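You operate a simulated robot arm through the tools that you are given. There is no shell and no other tool. Be economical: measure what you need, move in short steps, check, and stop when the job is done.

You are at the controls of a simulated robot arm. One attempt, no reset.

Task
Put one of the green-lid stock tins from the long work table top on the grey padding block.

Only the result counts: the job must be done as asked and must still hold three seconds after the hand-in. Knocking over, shifting, dropping, spilling or breaking anything else fails it. Lids that push on must go on centred and level and be pressed home; caps that screw on are set level and turned clockwise until they are tight.

Robot
A 7-joint arm with a two-finger parallel gripper, fixed in place. Base frame: the origin is at the foot of the arm, x ahead of it, y to its left, z up; the work surface is at about z = 0. Readings come in cm, degrees, newtons and seconds.
With the tool pointing down near the work surface it reaches from about 24 to 62 cm from the base axis. Its first joint turns from -66.0 to 66.0 degrees. Payload 2.6 kg.
Tool frame: the origin (TCP) lies between the finger pads and is the grasp point; the fingertips stand 3 cm ahead of it; z points along the fingers, y is the line along which they close. Largest opening 9.4 cm; finger width 2.8, thickness 1; the body of the gripper, 5 by 9.6 cm, starts 5.5 cm behind the TCP.
Orientation is told as [roll, pitch, yaw] about the base's x, y, z axes, in that order, counted from this pose: with the fingers straight down and closing along the base's y, the tool's x points along the base's -x, its y along +y and its z along -z.

Tools
- The arm moves only by the tool step_arm. Its argument "deltas" is a list of rows, each a list of 5 numbers: the shift along the tool's x, y, z in cm, then the turn about the tool's z in degrees, then the gripper command, from -1 (fully open) to 1 (shut), values between in proportion. In form: [[tx, ty, tz, yaw, gripper], ...]. A call has 1 to 20 rows; each row shifts and turns the commanded pose from where the row before left it, along the tool's axes as they then stand. Rows are played at 5 a second. More than 5 cm and 8.6 degrees between two rows, or a gripper value outside its range, and nothing of the call is played. A pose out of reach is approached as far as the arm can. The call stops where the force on the tool passes 40 N (or 10 N more than at its start, if that is more) or the arm is blocked; 0.2 s more then pass. Each finger travels about 7.2 cm/s and halts on what it meets, pressing with about 21 N; the grip force reading is that of the motor and also rises with nothing between the fingers. The clock runs only during rows and for 0.2 s after the last one: add rows that do not move to give the fingers time. It gives the time, the measured TCP pose, the force on the tool (base axes), the opening and the grip force at its end, in the units of the frame above (readings bear some noise).
- Cameras (640 x 400 px; columns grow to the right, rows downward): "scene" is fixed at [1.84, 41.4, 57.02]; the picture's right is [-0.90, -0.44, 0.00], its down [-0.24, 0.50, -0.83] and it looks along [0.36, -0.75, -0.56] (base axes); focal length 347 px, centre (320, 200). "wrist" rides on the gripper at [7.6, 1.4, -10.2] in the tool frame; the picture's right is [-0.18, 0.98, 0.00], its down [-0.75, -0.14, -0.64] and it looks along [-0.63, -0.12, 0.77] (tool axes); focal length 243 px, centre (320, 200). There is no depth. A picture from a camera that has moved, and an enlarged one, comes with that camera's place and axes in the base frame and with its lens. The place of the scene camera against the robot may be out by one fixed shift of up to 1.2 cm in any direction.
- snapshot(camera): a new picture of that camera. No time passes.
- zoom(camera, box): a new picture of the part [left, top, right, bottom] of that camera's present view, enlarged. No time passes.
- hand_in(): hands the job in; it is judged then, once.

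Work in short steps. Places have to be worked out from the pictures, the camera data and where the tool is seen: move nearer, look again, correct. Check each grasp and each placing, and mend what went wrong. You have 90 turns and 38 pictures in all, those below and enlarged ones among them. Open the gripper and draw the arm clear of the work before you hand the job in, unless the task says otherwise; then end with one line.

The tools are called after "Request:" as name(argument=value, ...) on one line, values as JSON. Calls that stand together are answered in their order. step_arm: Moves the arm, as the interface text tells. Its arguments: {"type":"object","properties":{"deltas":{"type":"array","items":{"type":"array","items":{"type":"number"}}}},"required":["deltas"]} The other tools are called the same way: snapshot (camera) takes a picture; zoom (camera, box) takes an enlarged picture of a part of a camera's view; hand_in () hands the job in.

At the start:

```text
t: 0.0
tcp_pos: [45.44, 1.52, 30.5]
ee_rot: [-0.1, 0.0, 0.1]
wrist_force: [-0.5, -0.3, -0.6]
finger_gap: 9.42
gripper_force: 0.0
```

scene: 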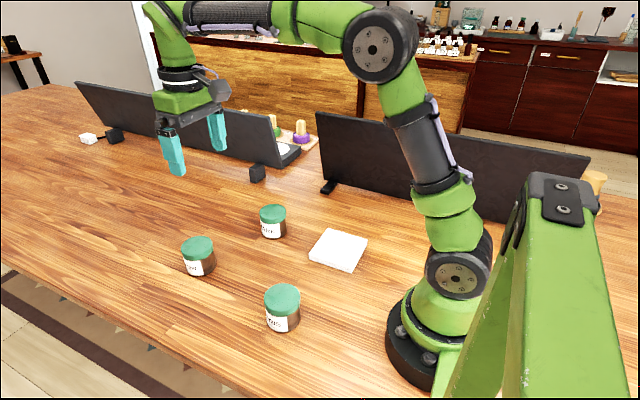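
wrist: 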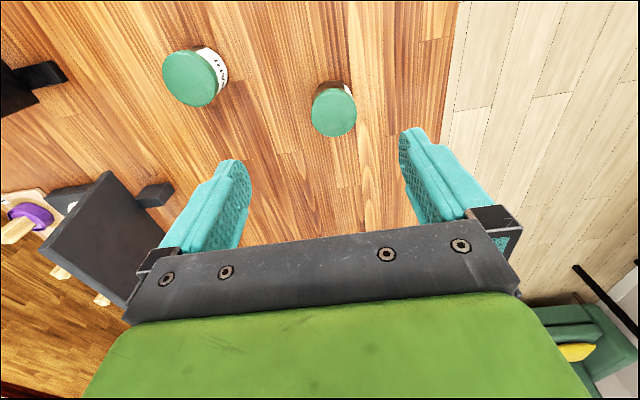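

The scene shows three green-lid jars, a pale block, and some dark small blocks. I'll zoom in to identify them.

Request:
zoom(camera="scene", box=[160, 180, 400, 340])

Request:
zoom(camera="scene", box=[60, 60, 360, 240])

```text
2.50 times, centred on (280, 260) of scene
camera zoom: at [1.84, 41.4, 57.02], right [-0.9, -0.44, 0.0], down [-0.24, 0.5, -0.83], along [0.36, -0.75, -0.56], focal length 867 px, centre (420, 50)
```

zoom: 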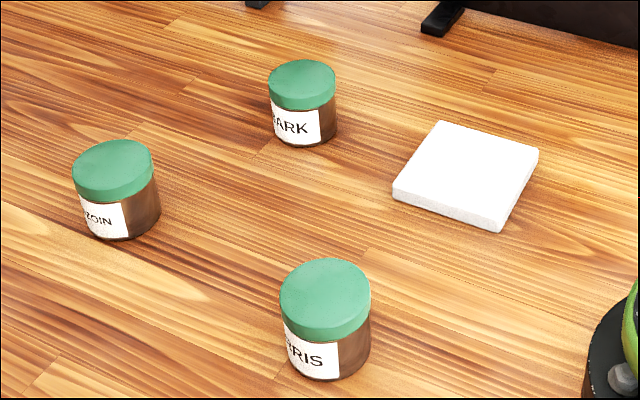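

```text
2.13 times, centred on (210, 150) of scene
camera zoom: at [1.84, 41.4, 57.02], right [-0.9, -0.44, 0.0], down [-0.24, 0.5, -0.83], along [0.36, -0.75, -0.56], focal length 740 px, centre (555, 307)
```

zoom: 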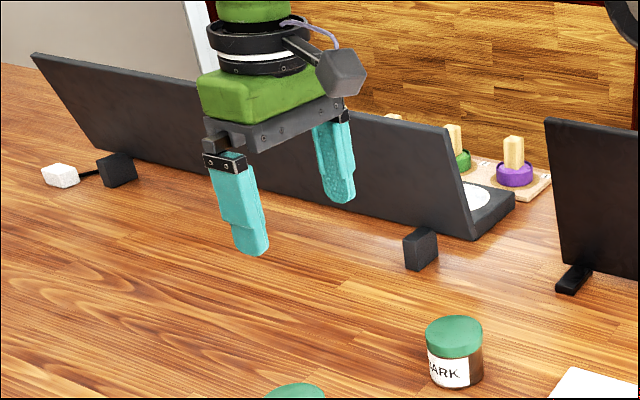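

The pale slab could be the padding block, but the panels may hide another candidate. I'll raise the arm, shift it towards -y and yaw it so the wrist camera looks behind the panels.

Request:
step_arm(deltas=[[0, -3, -2, 0, -1], [0, -3, -2, 0, -1], [0, -3, -2, 0, -1], [0, -3, -1, 0, -1], [0, -3, 0, 0, -1], [0, 0, 0, 8, -1], [0, 0, 0, 8, -1], [0, 0, 0, 8, -1], [0, 0, 0, 8, -1], [0, 0, 0, 8, -1], [0, 0, 0, 8, -1], [0, 0, 0, 8, -1], [0, 0, 0, 8, -1], [0, 0, 0, 0, -1]])

Request:
snapshot(camera="wrist")

```text
t: 3.0
tcp_pos: [45.34, -13.51, 37.5]
ee_rot: [-0.1, 0.0, -64.2]
wrist_force: [-0.8, -0.5, 0.1]
finger_gap: 9.41
gripper_force: 0.0
```

```text
33 pictures are left
camera wrist: at [43.46, -5.89, 47.78], right [0.96, 0.26, 0.0], down [0.2, -0.74, 0.64], along [0.17, -0.62, -0.77], focal length 243 px, centre (320, 200)
```

wrist: 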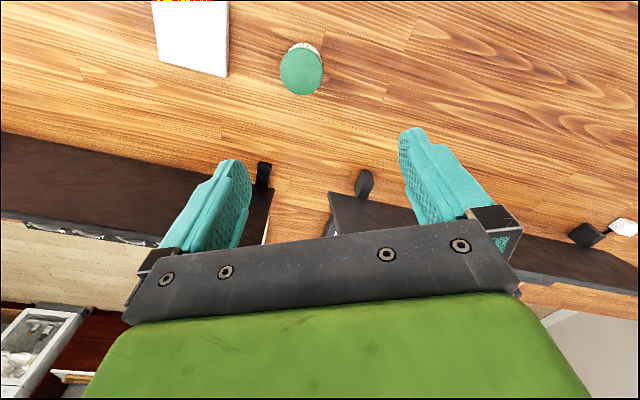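

The block is at the top left, and there's a red/yellow edge beside it. I'll zoom in on that and on the gap behind the panels.

Request:
zoom(camera="wrist", box=[120, 0, 280, 100])

Request:
snapshot(camera="scene")

```text
4.00 times, centred on (200, 50) of wrist
camera zoom: at [43.46, -5.89, 47.78], right [0.96, 0.26, 0.0], down [0.2, -0.74, 0.64], along [0.17, -0.62, -0.77], focal length 970 px, centre (800, 800)
```

zoom: 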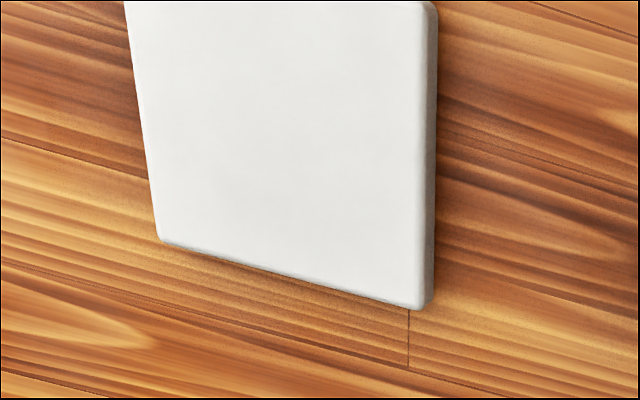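

```text
31 pictures are left
```

scene: 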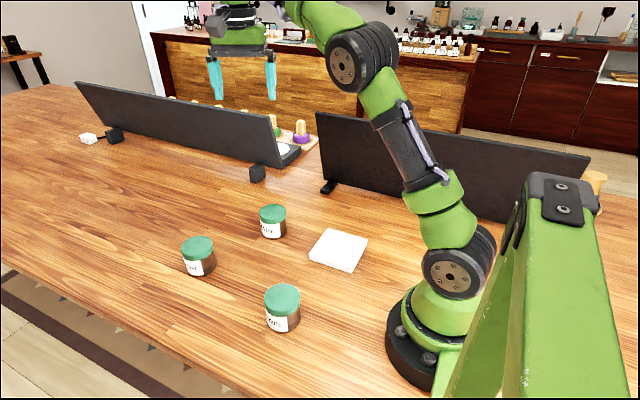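

The red edge was only a rendering artefact, and the slab is light grey. Before I accept it, I'll move further towards -y and yaw back to see behind the panels.

Request:
step_arm(deltas=[[0, 0, 0, -8, -1], [0, 0, 0, -8, -1], [0, 0, 0, -8, -1], [0, 0, 0, -8, -1], [0, 0, 0, -8, -1], [0, 0, 0, -8, -1], [0, 0, 0, -8, -1], [0, 0, 0, -8, -1], [2, -3, 0, 0, -1], [2, -3, 0, 0, -1], [2, -3, 0, 0, -1], [2, -3, 0, 0, -1], [2, -3, 0, 0, -1], [0, 0, 0, 0, -1]])

Request:
snapshot(camera="wrist")

```text
t: 6.0
tcp_pos: [35.5, -28.4, 37.54]
ee_rot: [0.1, 0.0, 0.0]
wrist_force: [0.3, -0.3, -0.9]
finger_gap: 9.39
gripper_force: 0.0
```

```text
30 pictures are left
camera wrist: at [27.86, -26.94, 47.81], right [0.18, 0.98, 0.0], down [0.75, -0.14, 0.64], along [0.63, -0.12, -0.77], focal length 243 px, centre (320, 200)
```

wrist: 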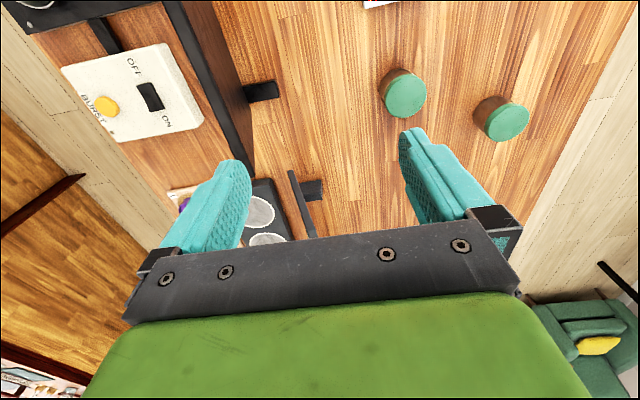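

Behind the right panel there's only a switch box and a device. I'll check behind the left panel too.

Request:
step_arm(deltas=[[-3, -1, 0, 8, -1], [-3, -1, 0, 8, -1], [-3, -1, 0, 8, -1], [0, 0, 0, 0, -1]])

Request:
snapshot(camera="wrist")

```text
t: 7.0
tcp_pos: [42.82, -28.55, 36.17]
ee_rot: [0.0, -0.1, -24.3]
wrist_force: [-0.2, -0.3, -0.6]
finger_gap: 9.42
gripper_force: 0.1
out of reach, approached as far as the arm can: row 2, 3
```

```text
29 pictures are left
camera wrist: at [36.59, -23.97, 46.36], right [0.57, 0.82, 0.0], down [0.63, -0.44, 0.64], along [0.53, -0.37, -0.77], focal length 243 px, centre (320, 200)
```

wrist: 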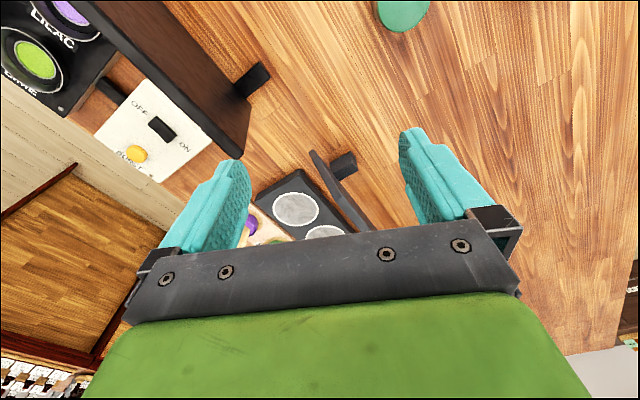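

Behind the left panel there are only scale plates, so the light-grey slab at about (25, -15) is the padding block. I put the middle tin ("…ARK") at about (43.1, -15.3) with its lid at z≈5.5. I'll yaw back and hover over it.

Request:
step_arm(deltas=[[0, 0, 0, -8, -1], [0, 0, 0, -8, -1], [0, 0, 0, -8.3, -1], [0, 3, 2, 0, -1], [0, 3, 3, 0, -1], [0, 3, 3, 0, -1], [0, 3, 3, 0, -1], [0, 1.2, 3, 0, -1], [0, 0, 2, 0, -1], [0, 0, 0, 0, -1]])

Request:
snapshot(camera="wrist")

```text
t: 9.2
tcp_pos: [42.87, -15.33, 19.88]
ee_rot: [0.1, 0.0, 0.1]
wrist_force: [0.2, 0.6, -0.6]
finger_gap: 9.38
gripper_force: 0.0
```

```text
28 pictures are left
camera wrist: at [35.28, -13.76, 30.29], right [0.18, 0.98, 0.0], down [0.75, -0.14, 0.64], along [0.63, -0.12, -0.77], focal length 243 px, centre (320, 200)
```

wrist: 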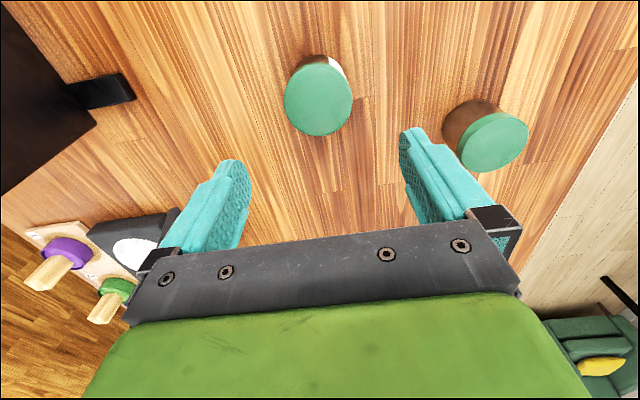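

The tin is centred under the gripper at about (42.9, -15.4), with a lid diameter of about 6.7 cm. I'll descend partway and recheck.

Request:
step_arm(deltas=[[0, 0, 3, 0, -1], [0, 0, 3, 0, -1], [0, 0, 3, 0, -1], [0, 0, 1, 0, -1], [0, 0, 0, 0, -1]])

Request:
snapshot(camera="wrist")

Request:
zoom(camera="scene", box=[160, 130, 400, 280])

```text
t: 10.4
tcp_pos: [42.76, -15.26, 10.0]
ee_rot: [0.0, 0.0, 0.1]
wrist_force: [-0.3, -0.2, 0.0]
finger_gap: 9.41
gripper_force: 0.1
```

```text
27 pictures are left
camera wrist: at [35.27, -13.74, 20.26], right [0.18, 0.98, 0.0], down [0.75, -0.14, 0.64], along [0.63, -0.12, -0.77], focal length 243 px, centre (320, 200)
```

wrist: 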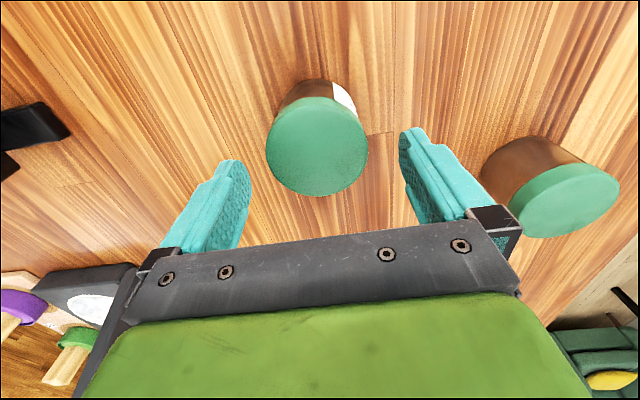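

```text
2.67 times, centred on (280, 205) of scene
camera zoom: at [1.84, 41.4, 57.02], right [-0.9, -0.44, 0.0], down [-0.24, 0.5, -0.83], along [0.36, -0.75, -0.56], focal length 925 px, centre (427, 187)
```

zoom: 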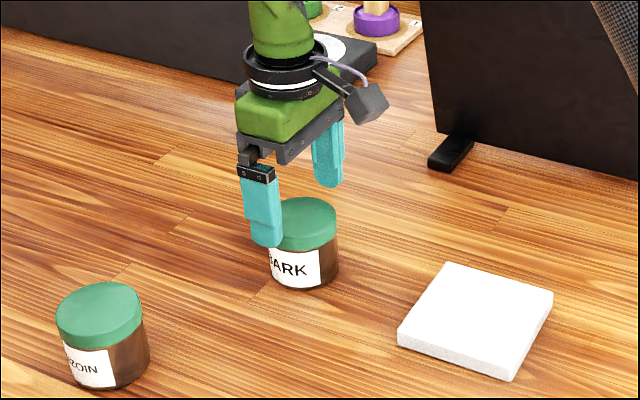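

It's still well aligned (tin at about 42.6, -15.3). I'll lower to z≈3.7 and then close.

Request:
step_arm(deltas=[[0, 0, 2, 0, -1], [0, 0, 2, 0, -1], [0, 0, 1.5, 0, -1], [0, 0, 0.8, 0, -1], [0, 0, 0, 0, -1]])

Request:
snapshot(camera="wrist")

```text
t: 11.6
tcp_pos: [42.79, -15.44, 3.6]
ee_rot: [0.1, 0.0, 0.2]
wrist_force: [0.5, 0.5, 0.4]
finger_gap: 9.43
gripper_force: 0.1
```

```text
25 pictures are left
camera wrist: at [35.29, -13.8, 13.93], right [0.18, 0.98, 0.0], down [0.75, -0.14, 0.64], along [0.63, -0.12, -0.77], focal length 243 px, centre (320, 200)
```

wrist: 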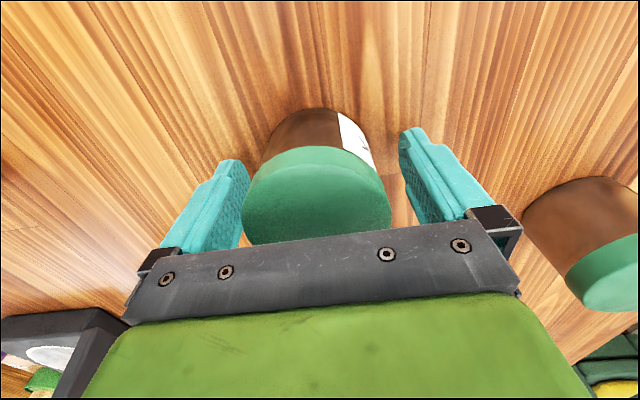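

The tin is between the fingers and centred, so I'll close the gripper gradually.

Request:
step_arm(deltas=[[0, 0, 0, 0, -0.4], [0, 0, 0, 0, 0.2], [0, 0, 0, 0, 0.6], [0, 0, 0, 0, 1], [0, 0, 0, 0, 1], [0, 0, 0, 0, 1]])

```text
t: 13.0
tcp_pos: [42.87, -15.36, 3.71]
ee_rot: [0.0, 0.0, 0.4]
wrist_force: [0.0, -0.4, -0.1]
finger_gap: 6.67
gripper_force: 20.7
```

The fingers are holding something 6.67 cm wide at 20.7 N. I'll lift 7 cm and check.

Request:
step_arm(deltas=[[0, 0, -1, 0, 1], [0, 0, -2, 0, 1], [0, 0, -2, 0, 1], [0, 0, -2, 0, 1], [0, 0, 0, 0, 1]])

Request:
snapshot(camera="scene")

```text
t: 14.2
tcp_pos: [42.75, -15.13, 10.67]
ee_rot: [0.0, 0.0, 0.3]
wrist_force: [0.7, 0.3, -2.0]
finger_gap: 6.65
gripper_force: 20.9
```

```text
24 pictures are left
```

scene: 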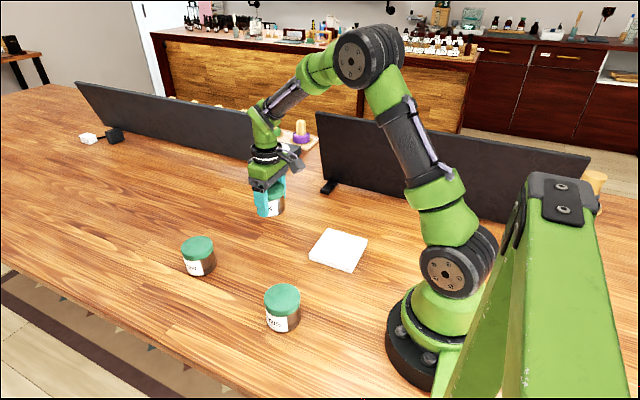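

The tin is held (about 2 N) and nothing else moved. The slab's centre works out to about (24.9, -15.4) after correcting the scene offset, so I'll carry the tin over it.

Request:
step_arm(deltas=[[2, 0, 0, 0, 1], [3, 0, 0, 0, 1], [3, 0, 0, 0, 1], [3, 0, 0, 0, 1], [3, 0, 0, 0, 1], [2, 0, 0, 0, 1], [1.8, -0.1, 0, 0, 1], [0, 0, 0, 0, 1], [0, 0, 0, 0, 1]])

Request:
snapshot(camera="wrist")

Request:
zoom(camera="scene", box=[240, 150, 440, 275])

```text
t: 16.2
tcp_pos: [24.92, -15.41, 10.71]
ee_rot: [0.0, 0.0, 0.2]
wrist_force: [-0.7, 0.1, -1.5]
finger_gap: 6.62
gripper_force: 21.1
```

```text
23 pictures are left
camera wrist: at [17.43, -13.92, 21.05], right [0.18, 0.98, 0.0], down [0.75, -0.14, 0.64], along [0.63, -0.12, -0.77], focal length 243 px, centre (320, 200)
```

wrist: 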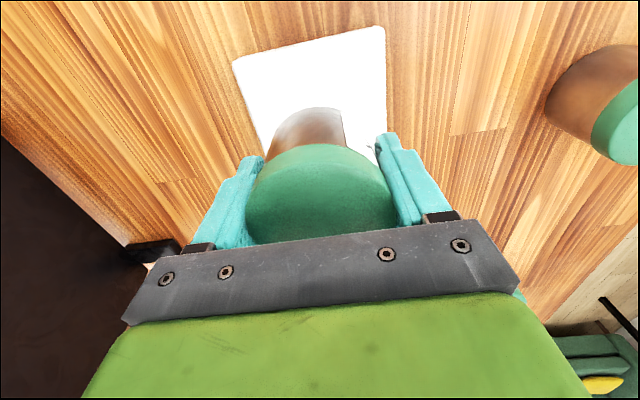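

```text
3.20 times, centred on (340, 212) of scene
camera zoom: at [1.83, 41.4, 57.02], right [-0.9, -0.44, 0.0], down [-0.24, 0.5, -0.83], along [0.36, -0.75, -0.56], focal length 1110 px, centre (256, 160)
```

zoom: 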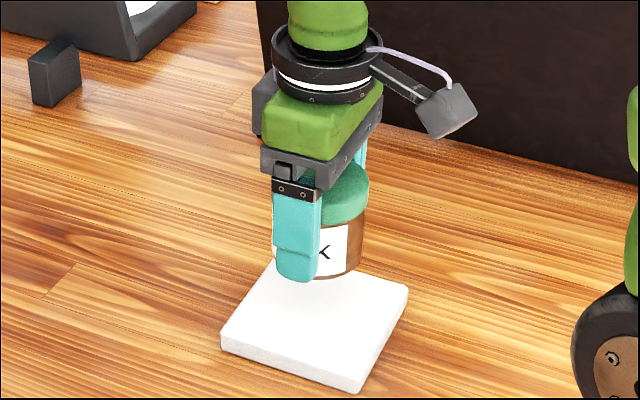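

Wrist corners put the slab at x≈19.8–30.2, y≈-20.7 to -10.1, so its centre is (25, -15.4), right below the tool. I'll lower to just above the expected contact height.

Request:
step_arm(deltas=[[0, 0, 2, 0, 1], [0, 0, 1.5, 0, 1], [0, 0, 1, 0, 1], [0, 0, 0.3, 0, 1], [0, 0, 0, 0, 1]])

Request:
zoom(camera="scene", box=[280, 200, 400, 275])

```text
t: 17.4
tcp_pos: [25.09, -15.52, 5.82]
ee_rot: [-0.1, 0.1, 0.3]
wrist_force: [0.4, 0.2, -1.0]
finger_gap: 6.63
gripper_force: 20.9
```

```text
5.33 times, centred on (340, 238) of scene
camera zoom: at [1.84, 41.4, 57.02], right [-0.9, -0.44, 0.0], down [-0.24, 0.5, -0.83], along [0.36, -0.75, -0.56], focal length 1850 px, centre (213, 0)
```

zoom: 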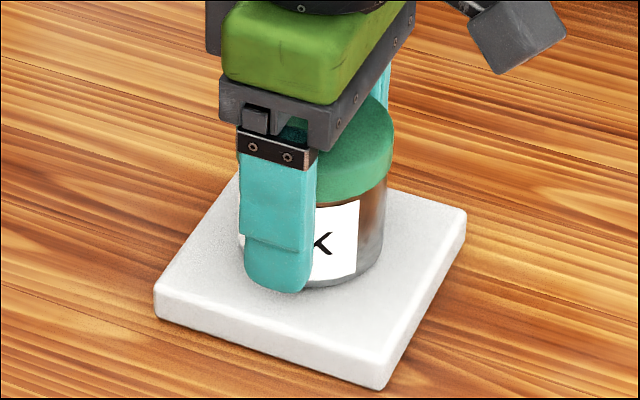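

The tin is close to the slab. I'll creep down in 0.15 cm steps and watch the force.

Request:
step_arm(deltas=[[0, 0, 0.15, 0, 1], [0, 0, 0.15, 0, 1], [0, 0, 0, 0, 1]])

```text
t: 18.2
tcp_pos: [25.05, -15.52, 5.64]
ee_rot: [-0.1, -0.2, 0.3]
wrist_force: [-1.9, 1.6, 11.0]
finger_gap: 6.64
gripper_force: 20.9
```

There's contact at z≈5.64 with 11 N upward. I'll ease off slightly, open slowly and check.

Request:
step_arm(deltas=[[0, 0, -0.1, 0, 1], [0, 0, 0, 0, 0.2], [0, 0, 0, 0, -0.4], [0, 0, 0, 0, -1], [0, 0, 0, 0, -1], [0, 0, 0, 0, -1]])

Request:
snapshot(camera="wrist")

```text
t: 19.6
tcp_pos: [25.0, -15.47, 5.72]
ee_rot: [0.0, 0.0, 0.2]
wrist_force: [0.2, -0.3, -0.3]
finger_gap: 9.39
gripper_force: 0.2
```

```text
20 pictures are left
camera wrist: at [17.46, -13.91, 16.0], right [0.18, 0.98, 0.0], down [0.75, -0.14, 0.64], along [0.63, -0.12, -0.77], focal length 243 px, centre (320, 200)
```

wrist: 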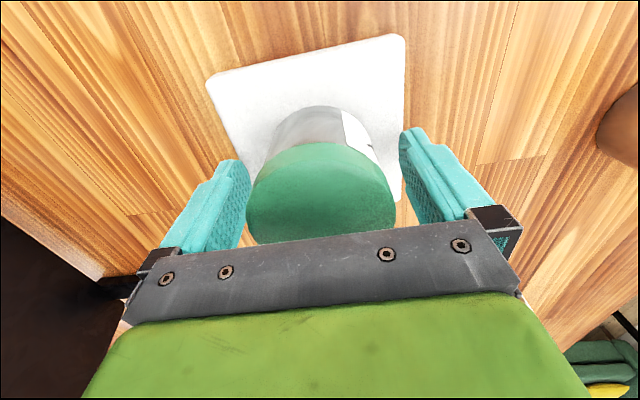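

The tin is released and the fingers are clear on both sides. I'll go straight up, then back away.

Request:
step_arm(deltas=[[0, 0, -1, 0, -1], [0, 0, -2, 0, -1], [0, 0, -3, 0, -1], [0, 0, -3, 0, -1], [0, 0, -3, 0, -1], [0, 0, -3, 0, -1], [-3, 0, 0, 0, -1], [-3, 0, 0, 0, -1], [-3, 0, 0, 0, -1], [-3, 0, 0, 0, -1], [-3, 0, 0, 0, -1], [0, 0, 0, 0, -1]])

Request:
snapshot(camera="scene")

Request:
zoom(camera="scene", box=[240, 180, 420, 290])

```text
t: 22.2
tcp_pos: [39.93, -15.33, 20.75]
ee_rot: [0.0, 0.0, 0.4]
wrist_force: [0.0, -0.6, 0.4]
finger_gap: 9.39
gripper_force: 0.0
```

```text
19 pictures are left
```

scene: 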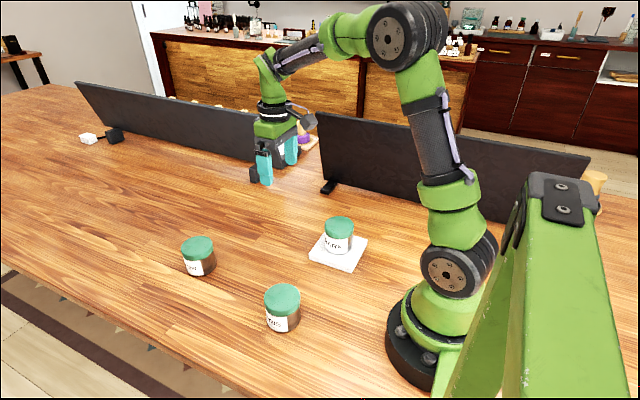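

```text
3.56 times, centred on (330, 235) of scene
camera zoom: at [1.84, 41.4, 57.02], right [-0.9, -0.44, 0.0], down [-0.24, 0.5, -0.83], along [0.36, -0.75, -0.56], focal length 1233 px, centre (284, 76)
```

zoom: 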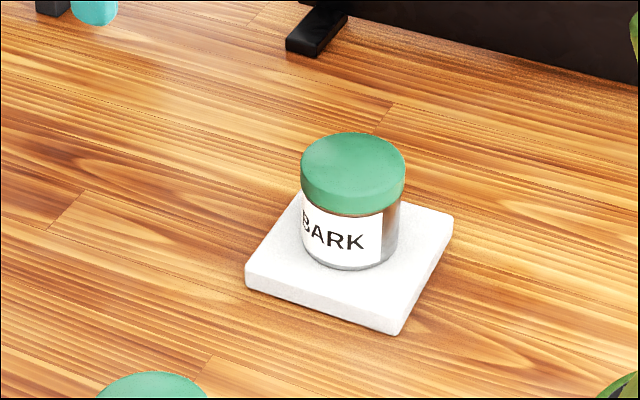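

The BARK tin stands upright and centred on the padding block. The other tins haven't moved and the arm is clear, so I'm handing in.

Request:
hand_in()

```text
The job is handed in.
```

I put the green-lid BARK tin upright in the middle of the light-grey padding block, with the gripper open and the arm clear; the job is handed in.
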